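You operate a simulated robot arm through the tools that you are given. There is no shell and no other tool. Be economical: measure what you need, move in short steps, check, and stop when the job is done.

The job below is to be done with a simulated two-armed robot. You get a single attempt, and the scene is never put back.

Task
On the top of the craft table, fold the striped cloth in half, so that its two short edges meet.

It is judged by the outcome, as a careful person would: the job done as asked, and still so three seconds after it is handed in. It fails if anything else is knocked over, pushed out of place, dropped, spilled or broken. Flat cloth is picked up by pressing the open fingertips on it (5 to 10 N) and closing them slowly along it; thin cloth reads only 2 to 8 mm in the jaws.

Robot
Two 7-joint arms with two-finger parallel grippers on one trunk, on a base that drives. Base frame: it is fixed to the floor where the robot stands at the start and does not move with it; the origin is under the middle of the robot, x ahead of it, y to its left, z up; the surface under the hand at the start is at about z = 760. Lengths are in mm, angles in degrees, forces in N, time in s.
The left shoulder is at the start at [70, 133, 1051], the right one opposite. With the tool pointing down near the work surface each hand reaches from about 180 to 640 mm from the robot's upright axis, wherever it stands, measured 20 degrees to its own side. Places, roughly: top of the craft table [600, 0, 800]. Payload 1.57 kg a hand.
The tool frame of a hand sits at the grasp point between the pads (the TCP): z along the fingers, y along the line on which they close. The tips reach 30 mm beyond it. The gripper opens to 80 mm. The fingers are 17 mm wide and 12 mm thick; the gripper's body (40 by 82 mm) begins 80 mm behind the TCP.
Orientation is told as [roll, pitch, yaw] about the base's x, y, z axes, in that order, counted from this pose: with the fingers straight down and closing along the base's y, the tool's x points along the base's -x, its y along +y and its z along -z.

Tools
- The arms move only by the tool drive_tool. It takes "left_commands", "right_commands" or both (then of equal length, played together; a hand with none holds still); each is a list of rows, each a list of 7 numbers: the turn, a rotation vector about the tool's x, y, z in rad, then the shift along the tool's x, y, z in cm, then the closure, from 0 (fully open) to 1 (shut). In form: [[wx, wy, wz, tx, ty, tz, claw], ...]. A call has 1 to 20 rows; each row is the pose to reach, as a shift and turn from the pose commanded when the call began, along the tool's axes at that moment. Rows are played at 5 a second. More than 50 mm and 8.6 degrees between two rows, or a gripper value outside its range, and nothing of the call is played. Where a pose cannot be reached the arm comes as near as it can. A force on the tool above 40 N (or 10 N above the force at the start of the call, whichever is more), or a blocked arm, ends the call early, and 0.2 s more pass. Each finger travels about 153 mm/s and halts on what it meets, pressing with about 23 N; the grip force reading is that of the motor and also rises with nothing between the fingers. The clock runs only during rows and for 0.2 s after the last one: add rows that repeat a pose to give the fingers time. It gives the time, the measured TCP pose, the force on the tool (base axes), the opening and the grip force at its end, in the units of the frame above (readings bear some noise), with the torque about the TCP (base axes, N m) and any sound that the robot's microphone picked up.
- Cameras (640 x 400 px; columns grow to the right, rows downward): "scene" is now at [129.6, -21.8, 1265.6]; the picture's right is [-0.27, -0.96, 0.00], its down [-0.67, 0.19, -0.72] and it looks along [0.69, -0.20, -0.70] (base axes); focal length 273 px, centre (320, 200). "left" rides on the left gripper at [72, 7, -122] in its tool frame; the picture's right is [-0.09, 1.00, 0.00], its down [-0.84, -0.08, -0.54] and it looks along [-0.54, -0.05, 0.84] (tool axes); focal length 238 px, centre (320, 200). "right" rides on the right gripper at [72, -7, -122] in its tool frame; the picture's right is [0.09, 1.00, 0.00], its down [-0.84, 0.08, -0.54] and it looks along [-0.54, 0.05, 0.84] (tool axes); focal length 238 px, centre (320, 200). There is no depth. A picture from a camera that has moved, and an enlarged one, comes with that camera's place and axes in the base frame and with its lens.
- capture(camera): a new picture of that camera. No time passes.
- raise_lower(by): slides the trunk up (or, below 0, down) by that many mm; the arms and the scene camera ride with it, the base frame stays. It gives what a move gives, with no picture.
- roll_base(legs): drives the robot by 1 to 6 legs, each [ahead, left, turn to the left] in mm, mm and degrees, along the robot's own axes; the way and the turn of a leg run together, so that a leg with both is an arc; at most 1500 mm and 180 degrees a leg. The arms and the cameras ride along, it lands a little off, and it stops where it bumps. It gives what a move gives.
- aim_head(pan, tilt): turns the head with the scene camera to pan (to the left, within 86 degrees either way) and tilt (down, from -29 to 69), counted from straight ahead of the robot. It gives what a move gives.
- close_up(camera, box): a new picture of the part [left, top, right, bottom] of that camera's present view, enlarged. No time passes.
- job_done(): hands the job in; it is judged then, once.

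Work in short steps. Places have to be worked out from the pictures, the camera data and where the tool is seen: move nearer, look again, correct. Check each grasp and each placing, and mend what went wrong. You have 120 turns and 92 pictures in all, those below and enlarged ones among them. Open the grippers and draw the arms clear of the work before you hand the job in, unless the task says otherwise; then end with one line.

The tools are called after "Call:" by a JSON object that holds its "method" and its "body". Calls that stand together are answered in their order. drive_tool: Moves the arms, as the interface text tells. Its arguments: {"type":"object","properties":{"left_commands":{"type":"array","items":{"type":"array","items":{"type":"number"}}},"right_commands":{"type":"array","items":{"type":"array","items":{"type":"number"}}}},"required":[]} The other tools are called the same way: raise_lower (by) slides the trunk up or down; roll_base (legs) drives the base; aim_head (pan, tilt) turns the head that bears the scene camera; capture (camera) takes a picture; close_up (camera, box) takes an enlarged picture of a part of a camera's view; job_done () hands the job in.

At the start:

```text
clock: 0.0
left_ee_pos: [444.5, 54.3, 976.9]
left_tool_rot: [0.0, -0.1, 0.0]
left_contact_force: [0.3, -0.3, -0.3]
left_torque: [0.03, -0.01, 0.0]
left_opening: 80.1
left_grasp_force: 0.0
right_ee_pos: [430.2, -323.0, 954.3]
right_tool_rot: [0.0, 0.0, -0.1]
right_contact_force: [-0.8, -0.2, -0.1]
right_torque: [0.01, -0.02, -0.02]
right_opening: 79.7
right_grasp_force: 0.0
trunk travel left (down, up): [-625.0, 315.0]
robot x, y, heading: [-0.3, 0.6, -0.1]
head pan, tilt: [-15.9, 44.2]
```

scene: 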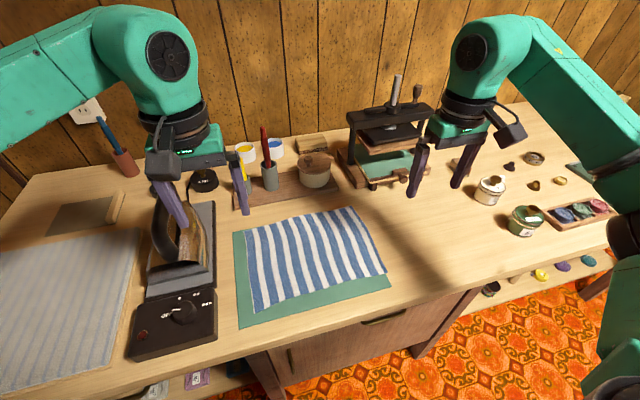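
right: 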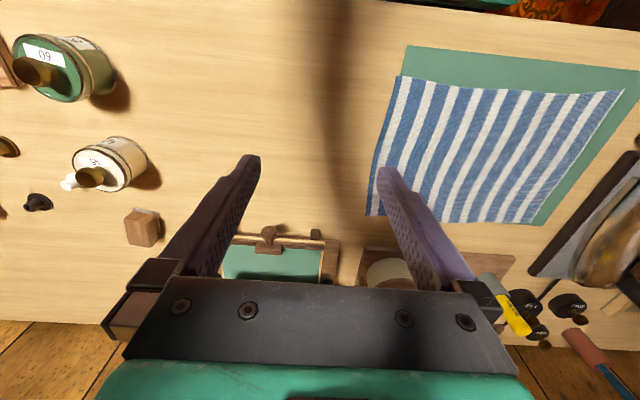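
left: 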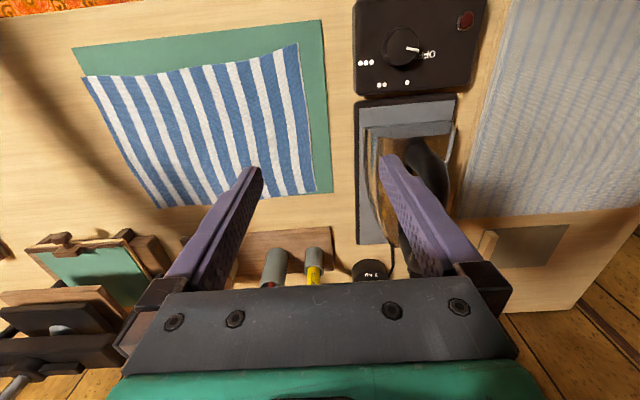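

The cloth spans about x 370–580, y −240 to +34, with its short edges along x at y≈34 and y≈−239. I plan to lift the left edge with both hands (right hand on the far end, left on the near end) and fold it to the right. First I shift the base about 60 mm right for reach.

Call:
{"method": "roll_base", "body": {"legs": [[0, -60, 0]]}}

Call:
{"method": "aim_head", "body": {"pan": -5, "tilt": 52}}

Call:
{"method": "capture", "body": {"camera": "scene"}}

```text
clock: 1.0
left_ee_pos: [446.3, -3.4, 977.2]
left_tool_rot: [-0.1, 0.1, 0.1]
left_contact_force: [0.1, 1.1, 0.8]
left_torque: [0.01, 0.01, 0.01]
left_opening: 79.7
left_grasp_force: 0.1
right_ee_pos: [430.5, -382.4, 954.6]
right_tool_rot: [0.0, 0.0, 0.1]
right_contact_force: [-0.9, 0.0, -0.1]
right_torque: [-0.01, 0.01, -0.04]
right_opening: 80.1
right_grasp_force: 0.1
trunk travel left (down, up): [-625.0, 315.0]
robot x, y, heading: [0.5, -61.5, -0.1]
head pan, tilt: [-15.9, 44.2]
```

```text
clock: 1.7
left_ee_pos: [444.9, -4.0, 976.5]
left_tool_rot: [0.0, 0.0, 0.1]
left_contact_force: [-0.1, -0.2, 0.6]
left_torque: [-0.02, 0.02, 0.01]
left_opening: 80.0
left_grasp_force: 0.0
right_ee_pos: [431.4, -382.8, 953.1]
right_tool_rot: [-0.1, 0.0, 0.1]
right_contact_force: [-0.8, -0.2, 0.3]
right_torque: [0.02, -0.01, 0.02]
right_opening: 80.0
right_grasp_force: 0.0
trunk travel left (down, up): [-625.0, 315.0]
robot x, y, heading: [4.1, -59.6, 0.1]
head pan, tilt: [-5.0, 52.0]
```

```text
88 pictures are left
camera scene: at [125.7, -65.4, 1255.0], right [-0.09, -1.0, 0.0], down [-0.78, 0.07, -0.62], along [0.61, -0.05, -0.79], focal length 273 px, centre (320, 200)
```

scene: 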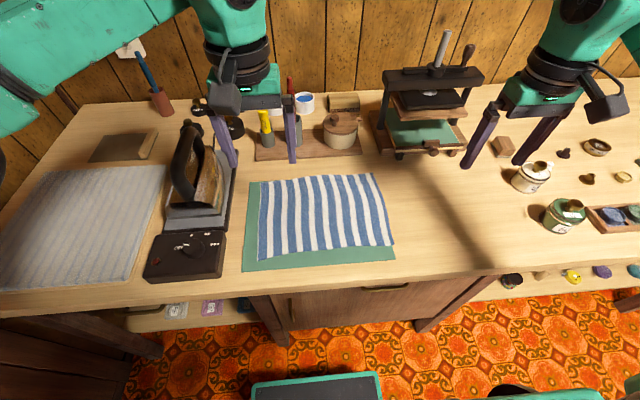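

Base is in place. Now I turn the left hand to yaw +90 (fingers closing along x) and bring it high above the near end of the left edge, about (406, 24).

Call:
{"method": "drive_tool", "body": {"left_commands": [[0, 0, -0.131, 0.3, 0.2, 0.5, 0.37], [0, 0, -0.262, 0.6, 0.5, 1, 0.37], [0, 0, -0.393, 1, 0.7, 1.5, 0.37], [0, 0, -0.524, 1.3, 0.9, 2, 0.37], [0, 0, -0.654, 1.6, 1.2, 2.5, 0.37], [0, 0, -0.785, 2, 1.4, 3, 0.37], [0, 0, -0.916, 2.3, 1.6, 3.5, 0.37], [0, 0, -1.047, 2.6, 1.9, 4, 0.37], [0, 0, -1.178, 3, 2.1, 4.5, 0.37], [0, 0, -1.309, 3.3, 2.3, 5, 0.37], [0, 0, -1.44, 3.6, 2.5, 5.5, 0.37], [0, 0, -1.571, 3.9, 2.8, 6, 0.37], [0, 0, -1.571, 3.9, 2.8, 6, 0.37]]}}

Call:
{"method": "capture", "body": {"camera": "scene"}}

```text
clock: 4.5
left_ee_pos: [407.1, 24.4, 916.3]
left_tool_rot: [0.1, 0.0, 90.2]
left_contact_force: [-0.3, -0.3, -0.8]
left_torque: [0.0, -0.02, 0.0]
left_opening: 50.4
left_grasp_force: 0.0
right_ee_pos: [430.8, -383.1, 954.4]
right_tool_rot: [0.0, 0.0, 0.1]
right_contact_force: [-0.7, -0.5, -0.5]
right_torque: [0.0, 0.01, 0.04]
right_opening: 80.0
right_grasp_force: 0.1
trunk travel left (down, up): [-625.0, 315.0]
robot x, y, heading: [3.3, -60.5, -0.2]
head pan, tilt: [-5.0, 52.0]
```

```text
87 pictures are left
camera scene: at [125.6, -64.9, 1255.0], right [-0.09, -1.0, 0.0], down [-0.79, 0.07, -0.62], along [0.61, -0.05, -0.79], focal length 273 px, centre (320, 200)
```

scene: 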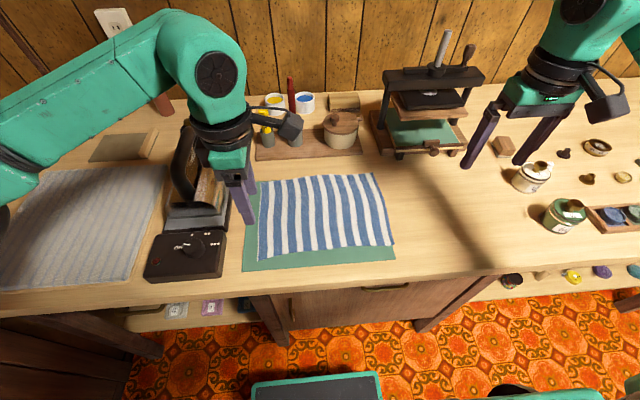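

Left hand is well placed. Now the right hand turns to yaw +90 and moves toward the far end, stopping midway at about (548, −120, 950) for a check.

Call:
{"method": "drive_tool", "body": {"right_commands": [[0, 0, -0.131, -1, 2.2, 0, 0.5], [0, 0, -0.262, -2, 4.4, 0, 0.5], [0, 0, -0.393, -3, 6.6, 0, 0.5], [0, 0, -0.524, -4, 8.8, 0, 0.5], [0, 0, -0.654, -5, 11, 0, 0.5], [0, 0, -0.785, -6, 13.2, 0, 0.5], [0, 0, -0.916, -7, 15.4, 0, 0.5], [0, 0, -1.047, -8, 17.6, 0, 0.5], [0, 0, -1.178, -9, 19.8, 0, 0.5], [0, 0, -1.309, -10, 22, 0, 0.5], [0, 0, -1.44, -11, 24.2, 0, 0.5], [0, 0, -1.571, -11.7, 26.3, 0, 0.5], [0, 0, -1.571, -11.7, 26.3, 0, 0.5]]}}

Call:
{"method": "capture", "body": {"camera": "scene"}}

```text
clock: 7.3
left_ee_pos: [404.5, 22.0, 918.6]
left_tool_rot: [-0.1, -0.2, 90.2]
left_contact_force: [-0.1, -0.5, 0.2]
left_torque: [0.08, 0.02, 0.02]
left_opening: 50.5
left_grasp_force: 0.1
right_ee_pos: [259.1, -61.4, 942.9]
right_tool_rot: [-2.1, -0.2, 86.8]
right_contact_force: [0.2, 0.1, -0.2]
right_torque: [0.05, -0.04, -0.01]
right_opening: 40.0
right_grasp_force: 0.0
right hand out of reach, approached as far as the arm can: row 2, 3, 4, 5, 6, 7, 8, 9, 10, 11, 12, 13
trunk travel left (down, up): [-625.0, 315.0]
robot x, y, heading: [-1.0, -56.3, -0.0]
head pan, tilt: [-5.0, 52.0]
```

```text
86 pictures are left
camera scene: at [123.1, -68.2, 1255.2], right [-0.09, -1.0, 0.0], down [-0.78, 0.07, -0.62], along [0.61, -0.05, -0.79], focal length 273 px, centre (320, 200)
```

scene: 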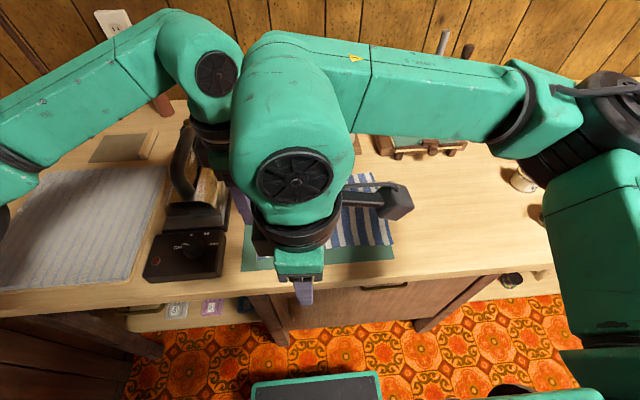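

The right arm can't take yaw +90 there (its natural turn is the mirror, −90). I test where a zero shift leaves it before backing out.

Call:
{"method": "drive_tool", "body": {"right_commands": [[0, 0, 0.1, 3, 0, 0, 0.5]]}}

```text
clock: 7.7
left_ee_pos: [407.3, 23.8, 918.0]
left_tool_rot: [0.1, -0.1, 90.1]
left_contact_force: [-0.1, -0.6, 0.2]
left_torque: [0.01, 0.03, -0.01]
left_opening: 50.7
left_grasp_force: 0.1
right_ee_pos: [257.0, -91.0, 941.0]
right_tool_rot: [-1.8, -0.3, 80.9]
right_contact_force: [0.1, -0.2, -0.6]
right_torque: [0.05, -0.03, 0.01]
right_opening: 39.9
right_grasp_force: 0.1
trunk travel left (down, up): [-625.0, 315.0]
robot x, y, heading: [0.6, -58.7, 0.2]
head pan, tilt: [-5.0, 52.0]
```

The command is relative to the actual pose, so I can back the right hand out to its start place and yaw 0.

Call:
{"method": "drive_tool", "body": {"right_commands": [[0, 0, 0.13, 3, -1, 0, 0.5], [0, 0, 0.26, 6, -2, 0, 0.5], [0, 0, 0.39, 9, -4, 0, 0.5], [0, 0, 0.52, 12, -6, 0, 0.5], [0, 0, 0.65, 14.5, -8, 0, 0.5], [0, 0, 0.78, 17, -10.5, 0, 0.5], [0, 0, 0.91, 19.5, -13, 0, 0.5], [0, 0, 1.04, 21.5, -15.5, -0.3, 0.5], [0, 0, 1.17, 23.5, -18, -0.6, 0.5], [0, 0, 1.3, 25, -20, -0.9, 0.5], [0, 0, 1.41, 26.1, -21.6, -1.2, 0.5], [0, 0, 1.41, 26.1, -21.6, -1.2, 0.5]]}}

Call:
{"method": "capture", "body": {"camera": "scene"}}

```text
clock: 10.3
left_ee_pos: [406.7, 25.2, 917.2]
left_tool_rot: [0.0, 0.0, 90.1]
left_contact_force: [0.3, 0.6, 0.1]
left_torque: [0.01, -0.01, 0.04]
left_opening: 50.2
left_grasp_force: 0.1
right_ee_pos: [425.6, -378.8, 962.4]
right_tool_rot: [-0.1, -1.9, 0.1]
right_contact_force: [0.5, -0.5, 0.2]
right_torque: [0.0, -0.01, 0.01]
right_opening: 39.9
right_grasp_force: 0.1
trunk travel left (down, up): [-625.0, 315.0]
robot x, y, heading: [-1.3, -61.4, -0.1]
head pan, tilt: [-5.0, 52.0]
```

```text
85 pictures are left
camera scene: at [125.4, -64.7, 1255.0], right [-0.09, -1.0, 0.0], down [-0.79, 0.07, -0.62], along [0.61, -0.05, -0.79], focal length 273 px, centre (320, 200)
```

scene: 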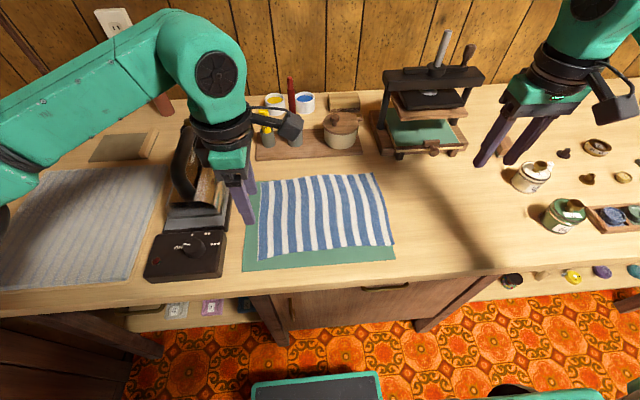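

Now the right hand turns the other way (yaw −90) and comes to about (545, −120, 950).

Call:
{"method": "drive_tool", "body": {"right_commands": [[0, 0.03, 0.131, -1, 2.2, 0, 0.5], [0, 0.03, 0.262, -2, 4.4, 0, 0.5], [0, 0.03, 0.393, -3, 6.6, 0, 0.5], [0, 0.03, 0.524, -4, 8.8, 0, 0.5], [0, 0.03, 0.654, -5, 11, 0, 0.5], [0, 0.03, 0.785, -6, 13.2, 0, 0.5], [0, 0.03, 0.916, -7, 15.4, 0, 0.5], [0, 0.03, 1.047, -8, 17.6, 0, 0.5]]}}

Call:
{"method": "capture", "body": {"camera": "scene"}}

```text
clock: 12.1
left_ee_pos: [407.5, 25.9, 916.7]
left_tool_rot: [0.0, 0.2, 90.1]
left_contact_force: [-0.1, -0.6, 0.2]
left_torque: [-0.04, 0.01, 0.01]
left_opening: 50.4
left_grasp_force: 0.0
right_ee_pos: [504.0, -200.9, 964.1]
right_tool_rot: [0.8, 0.2, -60.0]
right_contact_force: [-0.3, 0.1, 0.2]
right_torque: [0.0, 0.01, -0.02]
right_opening: 40.0
right_grasp_force: 0.1
trunk travel left (down, up): [-625.0, 315.0]
robot x, y, heading: [-0.7, -64.4, 0.4]
head pan, tilt: [-5.0, 52.0]
```

```text
84 pictures are left
camera scene: at [126.1, -63.6, 1254.9], right [-0.09, -1.0, 0.0], down [-0.79, 0.07, -0.62], along [0.61, -0.05, -0.79], focal length 273 px, centre (320, 200)
```

scene: 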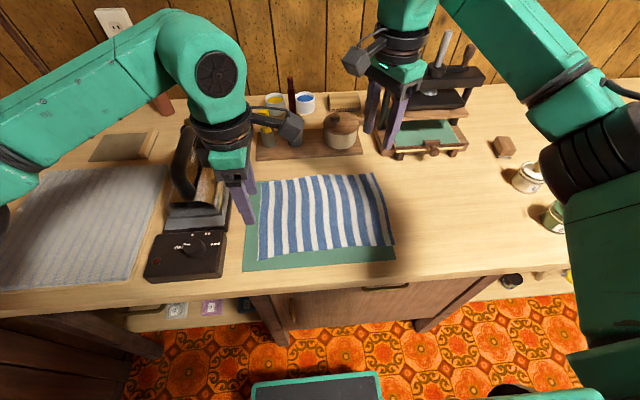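

Works well. I continue to (545, −80, 950) at full yaw −90.

Call:
{"method": "drive_tool", "body": {"right_commands": [[0, 0, 0.131, 2.1, 2.4, 0.3, 0.5], [0, 0, 0.262, 4.2, 4.8, 0.6, 0.5], [0, 0, 0.393, 6.3, 7.2, 0.9, 0.5], [0, 0, 0.524, 8.4, 9.6, 1.4, 0.5], [0, 0, 0.524, 8.4, 9.6, 1.4, 0.5]]}}

Call:
{"method": "capture", "body": {"camera": "scene"}}

Call:
{"method": "capture", "body": {"camera": "right"}}

```text
clock: 13.3
left_ee_pos: [407.5, 24.1, 916.0]
left_tool_rot: [0.0, 0.0, 90.1]
left_contact_force: [0.2, -0.6, 0.0]
left_torque: [-0.02, 0.03, -0.02]
left_opening: 50.4
left_grasp_force: 0.0
right_ee_pos: [546.4, -80.2, 952.9]
right_tool_rot: [0.5, 0.8, -89.9]
right_contact_force: [0.5, -0.3, 0.0]
right_torque: [0.04, 0.03, 0.02]
right_opening: 39.9
right_grasp_force: 0.1
trunk travel left (down, up): [-625.0, 315.0]
robot x, y, heading: [-2.0, -58.5, -0.1]
head pan, tilt: [-5.0, 52.0]
```

```text
83 pictures are left
camera scene: at [125.4, -65.9, 1255.0], right [-0.09, -1.0, 0.0], down [-0.79, 0.07, -0.62], along [0.61, -0.05, -0.79], focal length 273 px, centre (320, 200)
```

scene: 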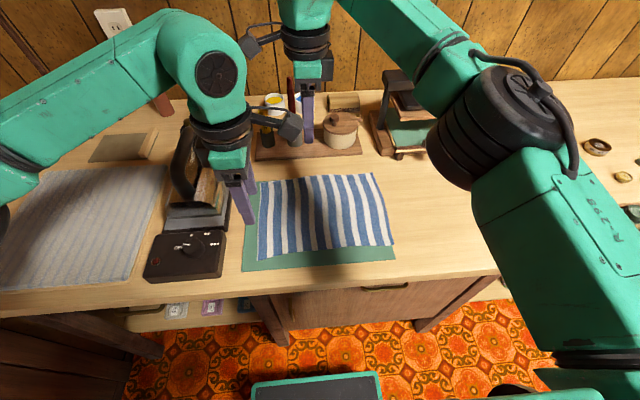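

```text
82 pictures are left
camera right: at [538.9, -9.8, 1076.3], right [1.0, 0.09, 0.01], down [0.07, -0.84, 0.53], along [0.06, -0.53, -0.85], focal length 238 px, centre (320, 200)
```

right: 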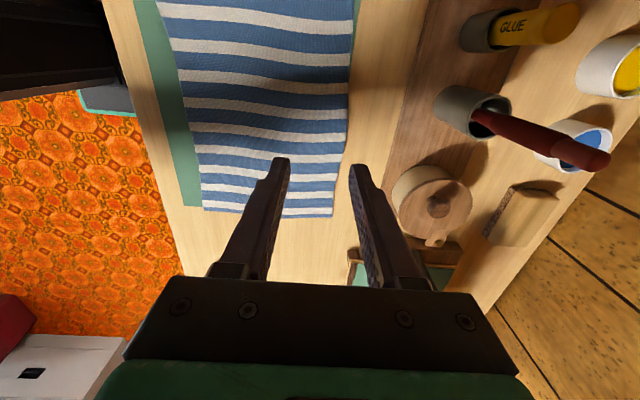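

Clear view. Right hand now goes to (545, 24) and lower to z≈880; then I look with both hand cameras.

Call:
{"method": "drive_tool", "body": {"right_commands": [[0, 0, 0, 3, 0, 0, 0.5], [0, 0, 0, 6, 0, 1, 0.5], [0, 0, 0, 8.5, -0.1, 3, 0.5], [0, 0, 0, 10.4, -0.1, 5, 0.5], [0, 0, 0, 10.4, -0.1, 7, 0.5], [0, 0, 0, 10.4, -0.1, 7, 0.5]]}}

Call:
{"method": "capture", "body": {"camera": "scene"}}

Call:
{"method": "capture", "body": {"camera": "left"}}

Call:
{"method": "capture", "body": {"camera": "right"}}

```text
clock: 14.7
left_ee_pos: [405.9, 24.9, 916.8]
left_tool_rot: [0.0, 0.0, 90.2]
left_contact_force: [0.2, -0.2, 0.0]
left_torque: [0.01, -0.03, 0.0]
left_opening: 50.3
left_grasp_force: 0.1
right_ee_pos: [531.4, 22.4, 878.8]
right_tool_rot: [0.4, 0.7, -89.8]
right_contact_force: [-0.3, -1.3, -0.1]
right_torque: [0.0, -0.04, 0.02]
right_opening: 39.8
right_grasp_force: 0.0
right hand out of reach, approached as far as the arm can: row 3, 4, 5, 6
trunk travel left (down, up): [-625.0, 315.0]
robot x, y, heading: [-1.0, -57.1, 0.0]
head pan, tilt: [-5.0, 52.0]
```

```text
81 pictures are left
camera scene: at [125.3, -64.3, 1255.0], right [-0.09, -1.0, 0.0], down [-0.79, 0.07, -0.62], along [0.61, -0.05, -0.79], focal length 273 px, centre (320, 200)
```

scene: 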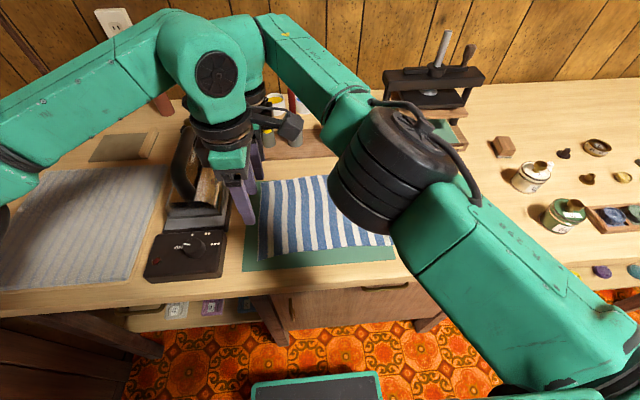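

```text
80 pictures are left
camera left: at [399.8, -46.4, 1039.4], right [-1.0, 0.09, 0.0], down [0.08, 0.84, 0.54], along [0.05, 0.54, -0.84], focal length 238 px, centre (320, 200)
```

left: 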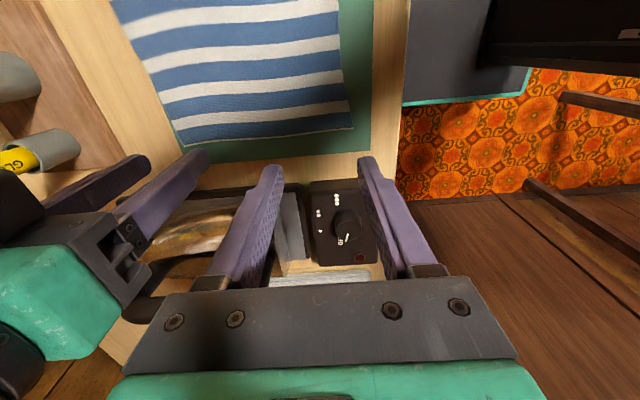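

```text
79 pictures are left
camera right: at [524.1, 92.8, 1002.7], right [1.0, 0.1, 0.01], down [0.08, -0.84, 0.53], along [0.06, -0.53, -0.85], focal length 238 px, centre (320, 200)
```

right: 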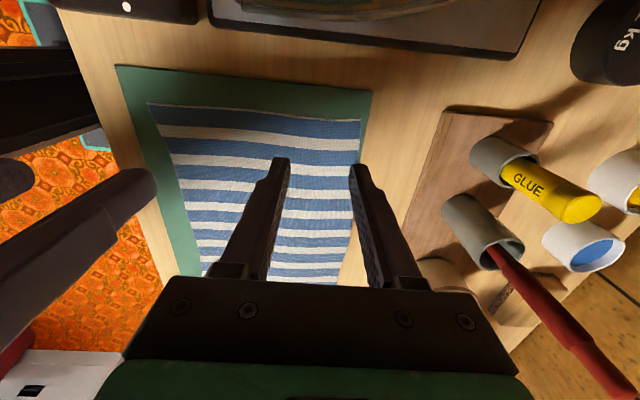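

The right arm falls 14 mm short in x. The base front is near x≈205 and the table edge near 310, so I drive 40 mm forward.

Call:
{"method": "roll_base", "body": {"legs": [[40, 0, 0]]}}

```text
clock: 15.6
left_ee_pos: [444.6, 24.9, 917.9]
left_tool_rot: [-0.1, 0.0, 90.1]
left_contact_force: [0.2, 0.0, -0.1]
left_torque: [0.0, 0.0, 0.01]
left_opening: 50.3
left_grasp_force: 0.1
right_ee_pos: [571.0, 21.8, 880.4]
right_tool_rot: [0.5, 0.8, -89.8]
right_contact_force: [-0.6, -0.7, -0.4]
right_torque: [-0.01, 0.04, 0.02]
right_opening: 40.1
right_grasp_force: 0.1
trunk travel left (down, up): [-625.0, 315.0]
robot x, y, heading: [39.9, -59.2, 0.2]
head pan, tilt: [-5.0, 52.0]
```

Edge is at y≈35–39, x 370–571. Both hands go over their grasp points, left (403, 29), right (540, 29), descending to z=812 (tips ~20 mm above the cloth).

Call:
{"method": "drive_tool", "body": {"left_commands": [[0, 0, 0, -0.2, 2, 0, 0.5], [0, 0, 0, -0.4, 4.16, 1, 0.5], [0, 0, 0, -0.4, 4.16, 4, 0.5], [0, 0, 0, -0.4, 4.16, 7, 0.5], [0, 0, 0, -0.4, 4.16, 9.5, 0.5], [0, 0, 0, -0.4, 4.16, 10.6, 0.5], [0, 0, 0, -0.4, 4.16, 10.6, 0.5]], "right_commands": [[0, 0, 0, 0.3, -1, 0, 0.5], [0, 0, 0, 0.7, -2, 1, 0.5], [0, 0, 0, 0.7, -3.1, 3, 0.5], [0, 0, 0, 0.7, -3.1, 5, 0.5], [0, 0, 0, 0.7, -3.1, 6, 0.5], [0, 0, 0, 0.7, -3.1, 6.8, 0.5], [0, 0, 0, 0.7, -3.1, 6.8, 0.5]]}}

Call:
{"method": "capture", "body": {"camera": "left"}}

Call:
{"method": "capture", "body": {"camera": "right"}}

Call:
{"method": "capture", "body": {"camera": "scene"}}

```text
clock: 17.2
left_ee_pos: [403.3, 30.3, 811.2]
left_tool_rot: [-0.1, 0.0, 90.1]
left_contact_force: [-0.1, 0.6, -0.6]
left_torque: [0.0, 0.03, 0.01]
left_opening: 40.1
left_grasp_force: 0.1
right_ee_pos: [541.5, 29.3, 811.6]
right_tool_rot: [0.5, 0.9, -89.8]
right_contact_force: [0.4, 0.3, 0.3]
right_torque: [0.0, 0.0, -0.01]
right_opening: 39.9
right_grasp_force: 0.1
trunk travel left (down, up): [-625.0, 315.0]
robot x, y, heading: [38.9, -58.4, -0.2]
head pan, tilt: [-5.0, 52.0]
```

```text
78 pictures are left
camera left: at [396.6, -41.7, 933.2], right [-1.0, 0.09, 0.0], down [0.08, 0.84, 0.54], along [0.05, 0.54, -0.84], focal length 238 px, centre (320, 200)
```

left: 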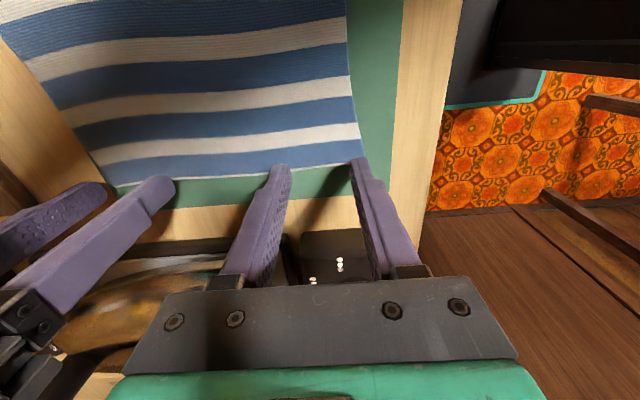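

```text
77 pictures are left
camera right: at [533.0, 101.1, 934.9], right [1.0, 0.1, 0.01], down [0.08, -0.84, 0.53], along [0.06, -0.53, -0.85], focal length 238 px, centre (320, 200)
```

right: 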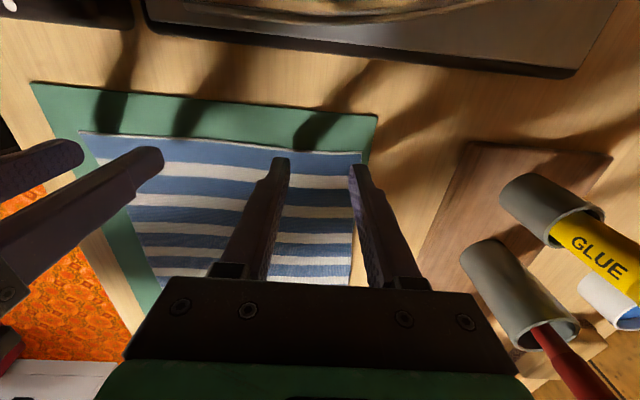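

```text
76 pictures are left
camera scene: at [164.8, -64.6, 1255.0], right [-0.09, -1.0, 0.0], down [-0.79, 0.07, -0.62], along [0.61, -0.05, -0.79], focal length 273 px, centre (320, 200)
```

scene: 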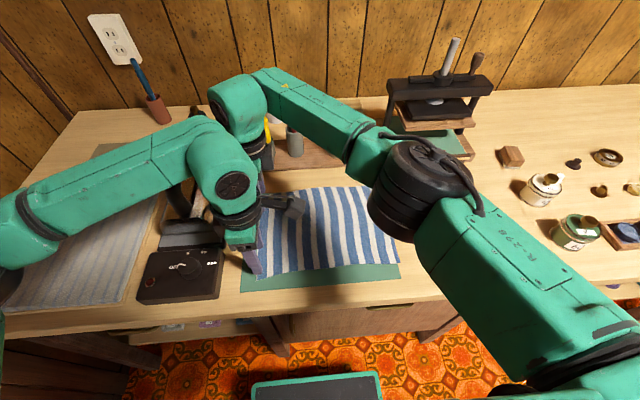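

The edge runs y≈34 (near) to 39 (far). I fine-trim (left to (406, 27), right to y 31) and descend to z≈796.

Call:
{"method": "drive_tool", "body": {"left_commands": [[0, 0, 0, 0.3, -0.3, 0.6, 0.5], [0, 0, 0, 0.3, -0.3, 1.2, 0.5], [0, 0, 0, 0.3, -0.3, 1.5, 0.5], [0, 0, 0, 0.3, -0.3, 1.5, 0.5]], "right_commands": [[0, 0, 0, 0.2, 0, 0.6, 0.5], [0, 0, 0, 0.2, 0, 1.2, 0.5], [0, 0, 0, 0.2, 0, 1.5, 0.5], [0, 0, 0, 0.2, 0, 1.5, 0.5]]}}

```text
clock: 18.2
left_ee_pos: [408.3, 27.0, 797.0]
left_tool_rot: [0.0, 0.0, 90.1]
left_contact_force: [0.5, 0.1, 0.0]
left_torque: [0.0, -0.02, 0.0]
left_opening: 40.2
left_grasp_force: 0.0
right_ee_pos: [541.4, 32.8, 796.1]
right_tool_rot: [0.5, 0.8, -89.7]
right_contact_force: [0.2, 0.0, -0.2]
right_torque: [-0.06, -0.02, 0.02]
right_opening: 40.1
right_grasp_force: 0.0
trunk travel left (down, up): [-625.0, 315.0]
robot x, y, heading: [38.3, -55.8, -0.3]
head pan, tilt: [-5.0, 52.0]
```

No contact yet. I lower in 2 mm steps.

Call:
{"method": "drive_tool", "body": {"left_commands": [[0, 0, 0, 0, 0, 0.2, 0.5], [0, 0, 0, 0, 0, 0.4, 0.5]], "right_commands": [[0, 0, 0, 0, 0, 0.2, 0.5], [0, 0, 0, 0, 0, 0.4, 0.5]]}}

```text
clock: 18.8
left_ee_pos: [407.6, 27.2, 796.0]
left_tool_rot: [-0.2, 0.1, 90.1]
left_contact_force: [0.4, 5.5, 18.8]
left_torque: [0.2, 0.39, -0.13]
left_opening: 39.8
left_grasp_force: 0.0
right_ee_pos: [540.4, 32.4, 795.0]
right_tool_rot: [0.8, 0.8, -89.7]
right_contact_force: [3.4, -0.5, 7.6]
right_torque: [-0.04, 0.11, 0.05]
right_opening: 37.8
right_grasp_force: 0.0
trunk travel left (down, up): [-625.0, 315.0]
robot x, y, heading: [41.7, -63.2, 0.1]
head pan, tilt: [-5.0, 52.0]
```

Contact on both: left 19 N (a bit much), right 8 N. I ease the left by 2 mm and close both slowly.

Call:
{"method": "drive_tool", "body": {"left_commands": [[0, 0, 0, 0, 0, -0.2, 0.5], [0, 0, 0, 0, 0, -0.2, 0.55], [0, 0, 0, 0, 0, -0.2, 0.6], [0, 0, 0, 0, 0, -0.2, 0.65], [0, 0, 0, 0, 0, -0.2, 0.7], [0, 0, 0, 0, 0, -0.2, 0.75], [0, 0, 0, 0, 0, -0.2, 0.8], [0, 0, 0, 0, 0, -0.2, 0.85], [0, 0, 0, 0, 0, -0.2, 0.9], [0, 0, 0, 0, 0, -0.2, 0.95], [0, 0, 0, 0, 0, -0.2, 1], [0, 0, 0, 0, 0, -0.2, 1], [0, 0, 0, 0, 0, -0.2, 1]], "right_commands": [[0, 0, 0, 0, 0, 0, 0.5], [0, 0, 0, 0, 0, 0, 0.55], [0, 0, 0, 0, 0, 0, 0.6], [0, 0, 0, 0, 0, 0, 0.65], [0, 0, 0, 0, 0, 0, 0.7], [0, 0, 0, 0, 0, 0, 0.75], [0, 0, 0, 0, 0, 0, 0.8], [0, 0, 0, 0, 0, 0, 0.85], [0, 0, 0, 0, 0, 0, 0.9], [0, 0, 0, 0, 0, 0, 0.95], [0, 0, 0, 0, 0, 0, 1], [0, 0, 0, 0, 0, 0, 1], [0, 0, 0, 0, 0, 0, 1]]}}

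Call:
{"method": "capture", "body": {"camera": "left"}}

Call:
{"method": "capture", "body": {"camera": "right"}}

```text
clock: 21.6
left_ee_pos: [405.6, 26.4, 795.0]
left_tool_rot: [-0.2, 0.1, 90.1]
left_contact_force: [0.1, -0.9, -0.2]
left_torque: [0.04, 0.03, 0.02]
left_opening: 0.2
left_grasp_force: 21.3
right_ee_pos: [539.1, 31.7, 795.2]
right_tool_rot: [0.8, 0.8, -89.9]
right_contact_force: [-0.2, -0.3, 18.2]
right_torque: [-0.04, 0.14, 0.02]
right_opening: 2.4
right_grasp_force: 23.2
trunk travel left (down, up): [-625.0, 315.0]
robot x, y, heading: [38.2, -57.7, 0.0]
head pan, tilt: [-5.0, 52.0]
```

```text
75 pictures are left
camera left: at [398.4, -45.6, 917.6], right [-1.0, 0.09, 0.0], down [0.07, 0.84, 0.54], along [0.05, 0.54, -0.84], focal length 238 px, centre (320, 200)
```

left: 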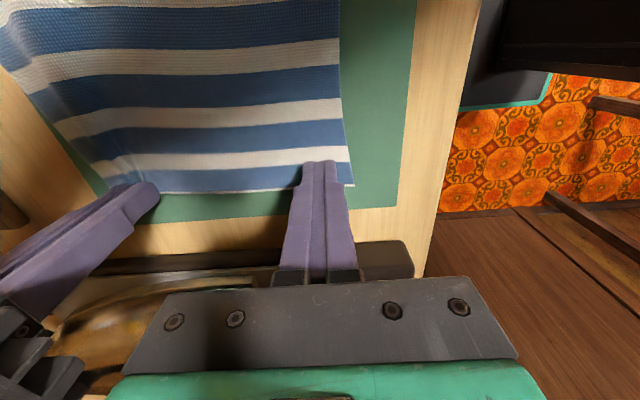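

```text
74 pictures are left
camera right: at [531.1, 102.4, 917.8], right [1.0, 0.1, 0.01], down [0.07, -0.84, 0.53], along [0.06, -0.53, -0.85], focal length 238 px, centre (320, 200)
```

right: 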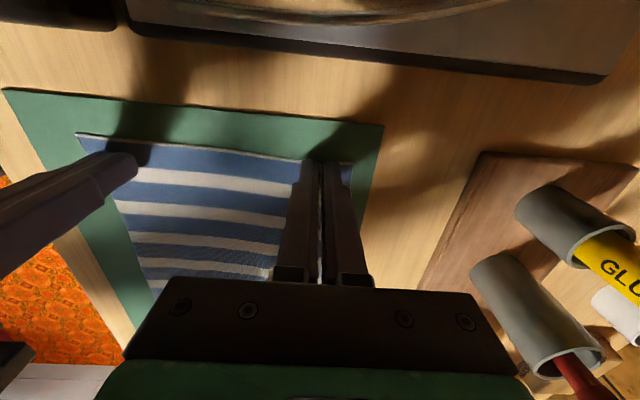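

The right hand holds cloth (2.4 mm); the left missed. I reopen the left a little above the cloth, and press again.

Call:
{"method": "drive_tool", "body": {"left_commands": [[0, 0, 0, 0, 0, -0.5, 1], [0, 0, 0, 0, 0, -0.5, 0.5], [0, 0, 0, 0, 0, -0.5, 0.5], [0, 0, 0, 0, 0, -0.1, 0.5], [0, 0, 0, 0, 0, 0.12, 0.5], [0, 0, 0, 0, 0, 0.12, 0.5]]}}

```text
clock: 23.0
left_ee_pos: [405.1, 26.9, 793.8]
left_tool_rot: [-0.1, 0.1, 90.1]
left_contact_force: [-0.3, 1.8, 9.7]
left_torque: [0.04, 0.13, -0.04]
left_opening: 40.0
left_grasp_force: 0.2
right_ee_pos: [537.9, 32.4, 794.1]
right_tool_rot: [0.7, 0.9, -89.8]
right_contact_force: [3.6, 0.6, 17.5]
right_torque: [-0.07, 0.0, 0.03]
right_opening: 1.9
right_grasp_force: 22.8
trunk travel left (down, up): [-625.0, 315.0]
robot x, y, heading: [39.4, -60.7, 0.0]
head pan, tilt: [-5.0, 52.0]
```

9.7 N pressing on the left; now close slowly, adding a touch of downward push as it closes.

Call:
{"method": "drive_tool", "body": {"left_commands": [[0, 0, 0, 0, 0, 0.02, 0.55], [0, 0, 0, 0, 0, 0.03, 0.6], [0, 0, 0, 0, 0, 0.03, 0.65], [0, 0, 0, 0, 0, 0.04, 0.7], [0, 0, 0, 0, 0, 0.04, 0.75], [0, 0, 0, 0, 0, 0.05, 0.8], [0, 0, 0, 0, 0, 0.05, 0.85], [0, 0, 0, 0, 0, 0.05, 0.9], [0, 0, 0, 0, 0, 0.05, 0.95], [0, 0, 0, 0, 0, 0.05, 1], [0, 0, 0, 0, 0, 0.05, 1]]}}

Call:
{"method": "capture", "body": {"camera": "left"}}

```text
clock: 25.4
left_ee_pos: [405.8, 25.9, 794.8]
left_tool_rot: [-0.5, 0.1, 90.2]
left_contact_force: [7.9, 1.7, 32.9]
left_torque: [0.18, -0.27, 0.01]
left_opening: 2.6
left_grasp_force: 22.9
right_ee_pos: [538.3, 33.0, 794.4]
right_tool_rot: [0.6, 0.8, -89.8]
right_contact_force: [4.7, 1.9, 12.8]
right_torque: [0.0, -0.09, 0.03]
right_opening: 2.3
right_grasp_force: 22.8
trunk travel left (down, up): [-625.0, 315.0]
robot x, y, heading: [40.9, -58.0, -0.2]
head pan, tilt: [-5.0, 52.0]
```

```text
73 pictures are left
camera left: at [398.9, -46.0, 916.5], right [-1.0, 0.09, -0.01], down [0.07, 0.84, 0.54], along [0.05, 0.54, -0.84], focal length 238 px, centre (320, 200)
```

left: 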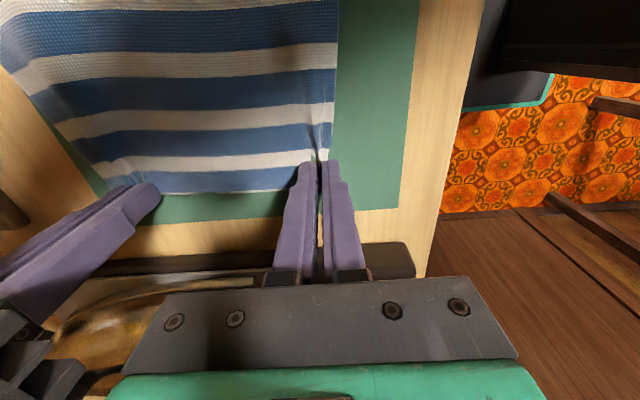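

Both hands now read about 2.5 mm of cloth. I lift both 40 mm, slightly rightward, and check.

Call:
{"method": "drive_tool", "body": {"left_commands": [[0, 0, 0, 0, 0, -1, 1], [0, 0, 0, 0, 0, -2, 1], [0, 0, 0, 0.3, 0, -3, 1], [0, 0, 0, 0.6, 0, -4, 1], [0, 0, 0, 0.6, 0, -4, 1]], "right_commands": [[0, 0, 0, 0, 0, -1, 1], [0, 0, 0, 0, 0, -2, 1], [0, 0, 0, -0.3, 0, -3, 1], [0, 0, 0, -0.6, 0, -4, 1], [0, 0, 0, -0.6, 0, -4, 1]]}}

Call:
{"method": "capture", "body": {"camera": "left"}}

Call:
{"method": "capture", "body": {"camera": "right"}}

```text
clock: 26.6
left_ee_pos: [405.5, 21.4, 832.8]
left_tool_rot: [0.0, 0.0, 90.1]
left_contact_force: [0.9, 0.1, 0.0]
left_torque: [-0.02, -0.01, 0.0]
left_opening: 2.2
left_grasp_force: 23.1
right_ee_pos: [539.5, 24.8, 832.9]
right_tool_rot: [0.4, 0.9, -89.8]
right_contact_force: [0.7, -0.3, 0.3]
right_torque: [0.03, 0.03, -0.03]
right_opening: 2.0
right_grasp_force: 23.5
trunk travel left (down, up): [-625.0, 315.0]
robot x, y, heading: [40.3, -58.7, 0.1]
head pan, tilt: [-5.0, 52.0]
```

```text
72 pictures are left
camera left: at [400.0, -50.9, 955.4], right [-1.0, 0.09, 0.0], down [0.08, 0.84, 0.54], along [0.05, 0.54, -0.84], focal length 238 px, centre (320, 200)
```

left: 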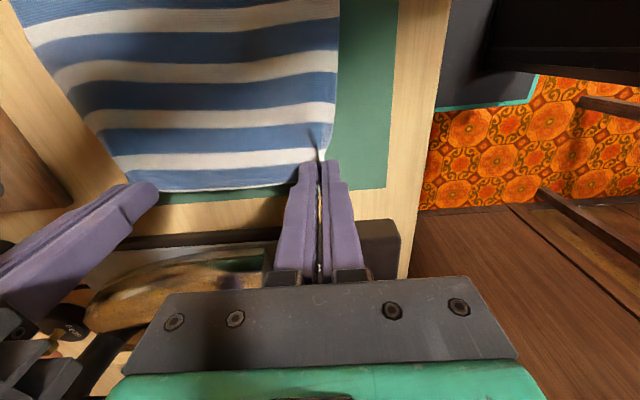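

```text
71 pictures are left
camera right: at [532.6, 96.6, 956.1], right [1.0, 0.1, 0.01], down [0.08, -0.84, 0.53], along [0.06, -0.53, -0.85], focal length 238 px, centre (320, 200)
```

right: 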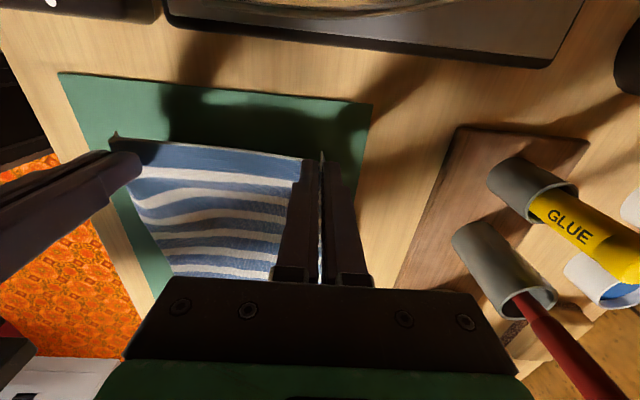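

Both ends are lifted cleanly. I carry the edge up along an arc to the top of the fold, and check for arm clearance.

Call:
{"method": "drive_tool", "body": {"left_commands": [[0, 0, 0, 0.6, 0, -1, 1], [0, 0, 0, 1.2, 0, -2, 1], [0, 0, 0, 2.2, 0, -3.3, 1], [0, 0, 0, 3.2, 0, -4.5, 1], [0, 0, 0, 4.5, 0, -5.6, 1], [0, 0, 0, 5.9, 0, -6.7, 1], [0, 0, 0, 7.4, 0, -7.4, 1], [0, 0, 0, 9, 0, -8, 1], [0, 0, 0, 9, 0, -8, 1]], "right_commands": [[0, 0, 0, -0.6, 0, -1, 1], [0, 0, 0, -1.2, 0, -2, 1], [0, 0, 0, -2.2, 0, -3.3, 1], [0, 0, 0, -3.2, 0, -4.5, 1], [0, 0, 0, -4.5, 0, -5.6, 1], [0, 0, 0, -5.9, 0, -6.7, 1], [0, 0, 0, -7.4, 0, -7.4, 1], [0, 0, 0, -9, 0, -8, 1], [0, 0, 0, -9, 0, -8, 1]]}}

Call:
{"method": "capture", "body": {"camera": "scene"}}

Call:
{"method": "capture", "body": {"camera": "right"}}

```text
clock: 28.6
left_ee_pos: [406.0, -70.4, 911.8]
left_tool_rot: [0.0, -0.1, 90.2]
left_contact_force: [1.3, 0.0, -0.1]
left_torque: [0.01, 0.01, -0.01]
left_opening: 1.9
left_grasp_force: 23.0
right_ee_pos: [540.6, -66.0, 911.5]
right_tool_rot: [0.4, 0.7, -89.7]
right_contact_force: [-0.5, 0.2, -0.2]
right_torque: [0.01, 0.01, -0.02]
right_opening: 2.2
right_grasp_force: 23.1
trunk travel left (down, up): [-625.0, 315.0]
robot x, y, heading: [39.8, -58.3, 0.1]
head pan, tilt: [-5.0, 52.0]
```

```text
70 pictures are left
camera scene: at [165.0, -63.7, 1255.0], right [-0.09, -1.0, 0.0], down [-0.79, 0.07, -0.62], along [0.61, -0.05, -0.79], focal length 273 px, centre (320, 200)
```

scene: 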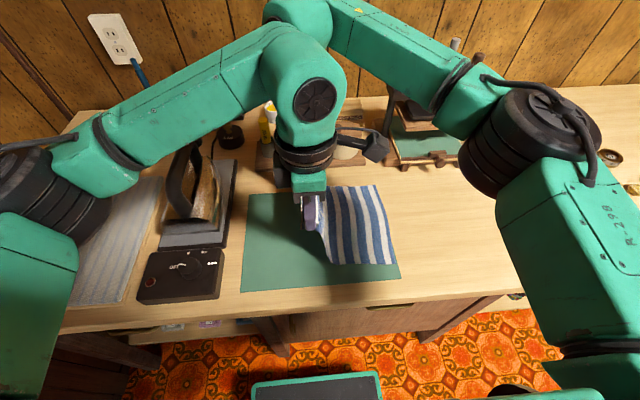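

```text
69 pictures are left
camera right: at [533.7, 6.0, 1033.6], right [1.0, 0.1, 0.01], down [0.08, -0.84, 0.53], along [0.06, -0.53, -0.85], focal length 238 px, centre (320, 200)
```

right: 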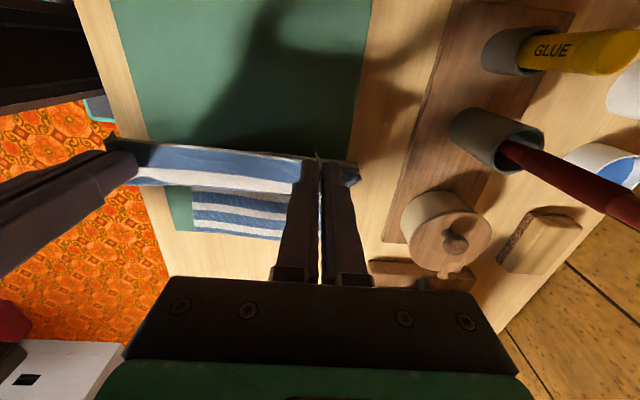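

Very clean. I continue over the top to the right and down to about 55 mm height, tilting both hands ~28° so the edge lays outward.

Call:
{"method": "drive_tool", "body": {"left_commands": [[0, 0, 0, 1.7, 0, 0, 1], [0, 0, 0, 3.4, 0, -0.1, 1], [0, -0.1, 0, 5.4, 0, 0, 1], [0, -0.2, 0, 7.4, 0, 0.2, 1], [0, -0.3, 0, 9.3, 0, 0.8, 1], [0, -0.4, 0, 11.1, 0, 1.6, 1], [0, -0.5, 0, 12.8, 0, 2.6, 1], [0, -0.5, 0, 14.1, 0, 3.7, 1], [0, -0.5, 0, 15.2, 0, 5.1, 1], [0, -0.5, 0, 16.2, 0, 6.5, 1], [0, -0.5, 0, 16.2, 0, 6.5, 1]], "right_commands": [[0, 0, 0, -1.7, 0, 0, 1], [0, 0, 0, -3.4, 0, -0.1, 1], [0, 0.1, 0, -5.4, 0, 0, 1], [0, 0.2, 0, -7.4, 0, 0.2, 1], [0, 0.3, 0, -9.3, 0, 0.8, 1], [0, 0.4, 0, -11.1, 0, 1.6, 1], [0, 0.5, 0, -12.8, 0, 2.6, 1], [0, 0.5, 0, -14.1, 0, 3.7, 1], [0, 0.5, 0, -15.2, 0, 5.1, 1], [0, 0.5, 0, -16.2, 0, 6.5, 1], [0, 0.5, 0, -16.2, 0, 6.5, 1]]}}

Call:
{"method": "capture", "body": {"camera": "scene"}}

Call:
{"method": "capture", "body": {"camera": "right"}}

Call:
{"method": "capture", "body": {"camera": "left"}}

```text
clock: 30.9
left_ee_pos: [397.0, -163.3, 868.2]
left_tool_rot: [-1.0, -28.0, 90.8]
left_contact_force: [19.7, -9.0, -3.5]
left_torque: [-0.3, -0.53, -0.34]
left_opening: 2.1
left_grasp_force: 23.4
left hand out of reach, approached as far as the arm can: row 7, 8, 9, 10, 11
right_ee_pos: [537.4, -224.4, 845.4]
right_tool_rot: [-0.5, 29.8, -89.1]
right_contact_force: [-19.8, 9.1, 4.2]
right_torque: [0.31, 0.54, 0.24]
right_opening: 1.6
right_grasp_force: 22.8
trunk travel left (down, up): [-625.0, 315.0]
robot x, y, heading: [37.3, -55.9, 0.0]
head pan, tilt: [-5.0, 52.0]
stopped in row 11 (right hand): the force on the tool passed its limit at 40 N (the readings are from after the stop); the commanded pose is now the measured one
```

```text
68 pictures are left
camera scene: at [164.8, -64.4, 1255.0], right [-0.09, -1.0, 0.0], down [-0.79, 0.07, -0.62], along [0.61, -0.05, -0.79], focal length 273 px, centre (320, 200)
```

scene: 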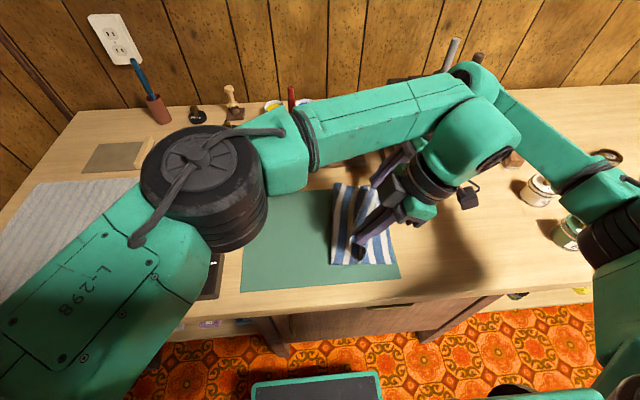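

```text
67 pictures are left
camera right: at [531.8, -221.5, 986.6], right [0.99, 0.1, 0.04], down [0.1, -0.99, 0.05], along [0.04, -0.05, -1.0], focal length 238 px, centre (320, 200)
```

right: 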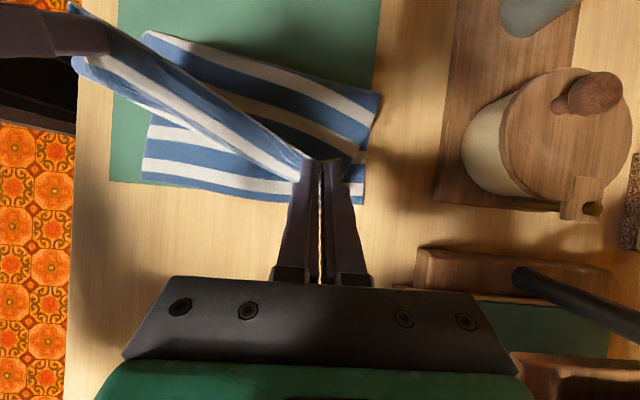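

```text
66 pictures are left
camera left: at [389.2, -284.7, 942.0], right [-1.0, 0.08, 0.03], down [0.06, 0.48, 0.87], along [0.05, 0.87, -0.49], focal length 238 px, centre (320, 200)
```

left: 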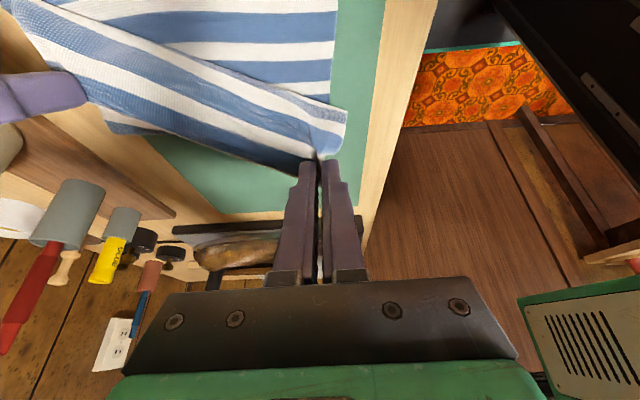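

The tilted left hand ran out of reach at y≈−163 while the right went ahead, so the edge is skewed and taut. I bring the right hand back level with the left and untilt both.

Call:
{"method": "drive_tool", "body": {"left_commands": [[0, 0, 0, 0, 0, 0, 1], [0, 0, 0, 0, 0, 0, 1], [0, 0.1, 0, 0, -0.2, 0, 1], [0, 0.2, 0, 0, -0.4, 0, 1], [0, 0.3, 0, 0, -0.6, 0, 1], [0, 0.4, 0, 0, -0.8, 0, 1], [0, 0.49, 0, 0, -0.8, 0, 1], [0, 0.49, 0, 0, -0.8, 0, 1]], "right_commands": [[0, 0, 0, 1.5, 0, 0.3, 1], [0, 0, 0, 3, 0, 0.5, 1], [0, -0.1, 0, 4.5, 0.1, 0.8, 1], [0, -0.2, 0, 5.5, 0.2, 1, 1], [0, -0.3, 0, 6.4, 0.3, 1.1, 1], [0, -0.4, 0, 6.4, 0.3, 1.1, 1], [0, -0.5, 0, 6.4, 0.3, 1.1, 1], [0, -0.5, 0, 6.4, 0.3, 1.1, 1]]}}

Call:
{"method": "capture", "body": {"camera": "right"}}

Call:
{"method": "capture", "body": {"camera": "left"}}

```text
clock: 32.7
left_ee_pos: [403.5, -165.2, 869.4]
left_tool_rot: [-0.5, -0.3, 90.1]
left_contact_force: [-1.1, 0.3, -0.6]
left_torque: [0.0, 0.01, 0.02]
left_opening: 2.2
left_grasp_force: 23.3
right_ee_pos: [541.7, -165.5, 866.8]
right_tool_rot: [0.1, 0.9, -89.3]
right_contact_force: [0.2, -0.6, -0.9]
right_torque: [0.04, -0.03, 0.02]
right_opening: 1.4
right_grasp_force: 23.1
trunk travel left (down, up): [-625.0, 315.0]
robot x, y, heading: [35.6, -62.6, 0.0]
head pan, tilt: [-5.0, 52.0]
```

```text
65 pictures are left
camera right: at [534.1, -94.9, 990.4], right [0.99, 0.1, 0.0], down [0.09, -0.84, 0.53], along [0.06, -0.53, -0.85], focal length 238 px, centre (320, 200)
```

right: 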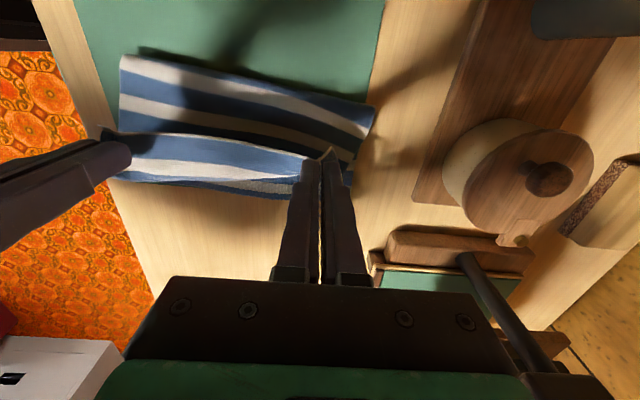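

```text
64 pictures are left
camera left: at [394.7, -237.2, 990.6], right [-1.0, 0.09, -0.01], down [0.07, 0.84, 0.55], along [0.06, 0.54, -0.84], focal length 238 px, centre (320, 200)
```

left: 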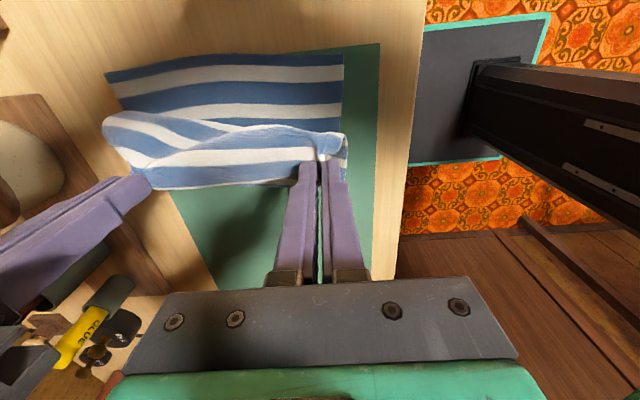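

Both pinches hold, hands level. The bottom layer's right edge is now at about y −228 (near) / −233 (far). I continue untilted down to ~20 mm above it.

Call:
{"method": "drive_tool", "body": {"left_commands": [[0, 0, 0, 1, 0, 0.2, 1], [0, 0, 0, 2, 0, 0.6, 1], [0, 0, 0, 2.8, 0, 1.2, 1], [0, 0, 0, 3.5, 0, 2, 1], [0, 0, 0, 4.3, 0, 2.9, 1], [0, 0, 0, 5, 0, 4, 1], [0, 0, 0, 5.7, 0, 5, 1], [0, 0, 0, 5.7, 0, 5, 1]], "right_commands": [[0, 0, 0, -1, 0, 0.2, 1], [0, 0, 0, -2, 0, 0.6, 1], [0, 0, 0, -2.8, 0, 1.2, 1], [0, 0, 0, -3.5, 0, 2, 1], [0, 0, 0, -4.3, 0, 2.9, 1], [0, 0, 0, -5.2, 0, 4, 1], [0, 0, 0, -6.1, 0, 5, 1], [0, 0, 0, -6.1, 0, 5, 1]]}}

Call:
{"method": "capture", "body": {"camera": "right"}}

Call:
{"method": "capture", "body": {"camera": "left"}}

Call:
{"method": "capture", "body": {"camera": "scene"}}

```text
clock: 34.5
left_ee_pos: [403.7, -221.5, 816.6]
left_tool_rot: [-0.5, -0.3, 90.1]
left_contact_force: [0.1, 0.3, 0.7]
left_torque: [0.04, 0.0, 0.01]
left_opening: 2.3
left_grasp_force: 22.9
right_ee_pos: [541.4, -224.6, 815.6]
right_tool_rot: [0.0, 1.0, -89.3]
right_contact_force: [0.9, 0.6, 0.7]
right_torque: [0.02, -0.01, -0.01]
right_opening: 1.6
right_grasp_force: 22.7
trunk travel left (down, up): [-625.0, 315.0]
robot x, y, heading: [37.4, -62.1, -0.3]
head pan, tilt: [-5.0, 52.0]
```

```text
63 pictures are left
camera right: at [535.1, -154.6, 939.2], right [0.99, 0.11, 0.0], down [0.09, -0.84, 0.53], along [0.06, -0.52, -0.85], focal length 238 px, centre (320, 200)
```

right: 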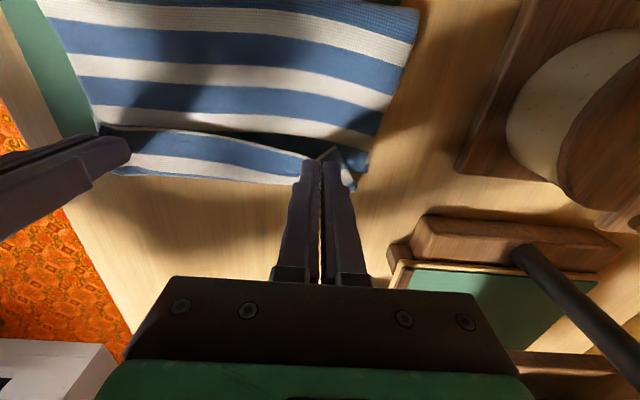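

```text
62 pictures are left
camera left: at [396.1, -293.5, 939.3], right [-1.0, 0.09, -0.01], down [0.07, 0.84, 0.55], along [0.06, 0.54, -0.84], focal length 238 px, centre (320, 200)
```

left: 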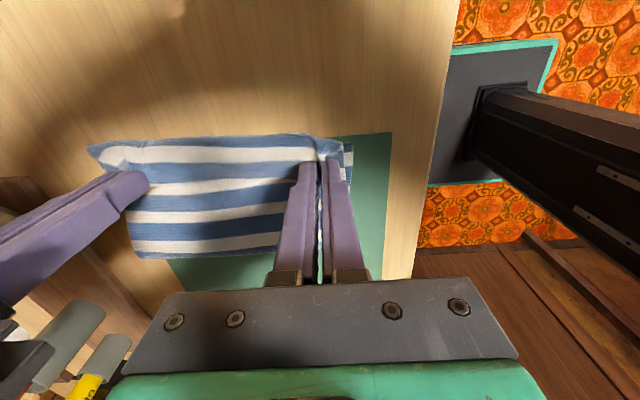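

```text
61 pictures are left
camera scene: at [164.9, -64.3, 1255.0], right [-0.09, -1.0, 0.0], down [-0.79, 0.07, -0.62], along [0.61, -0.05, -0.79], focal length 273 px, centre (320, 200)
```

scene: 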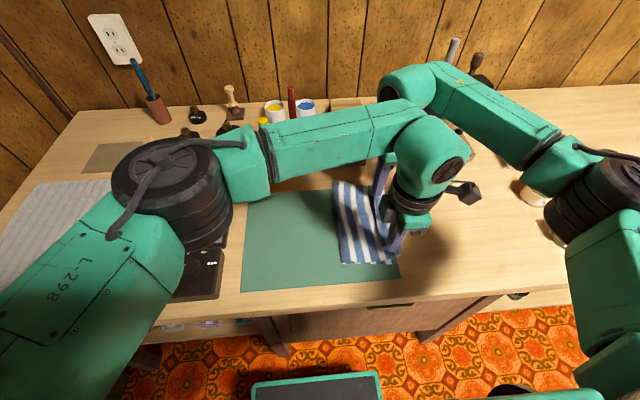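

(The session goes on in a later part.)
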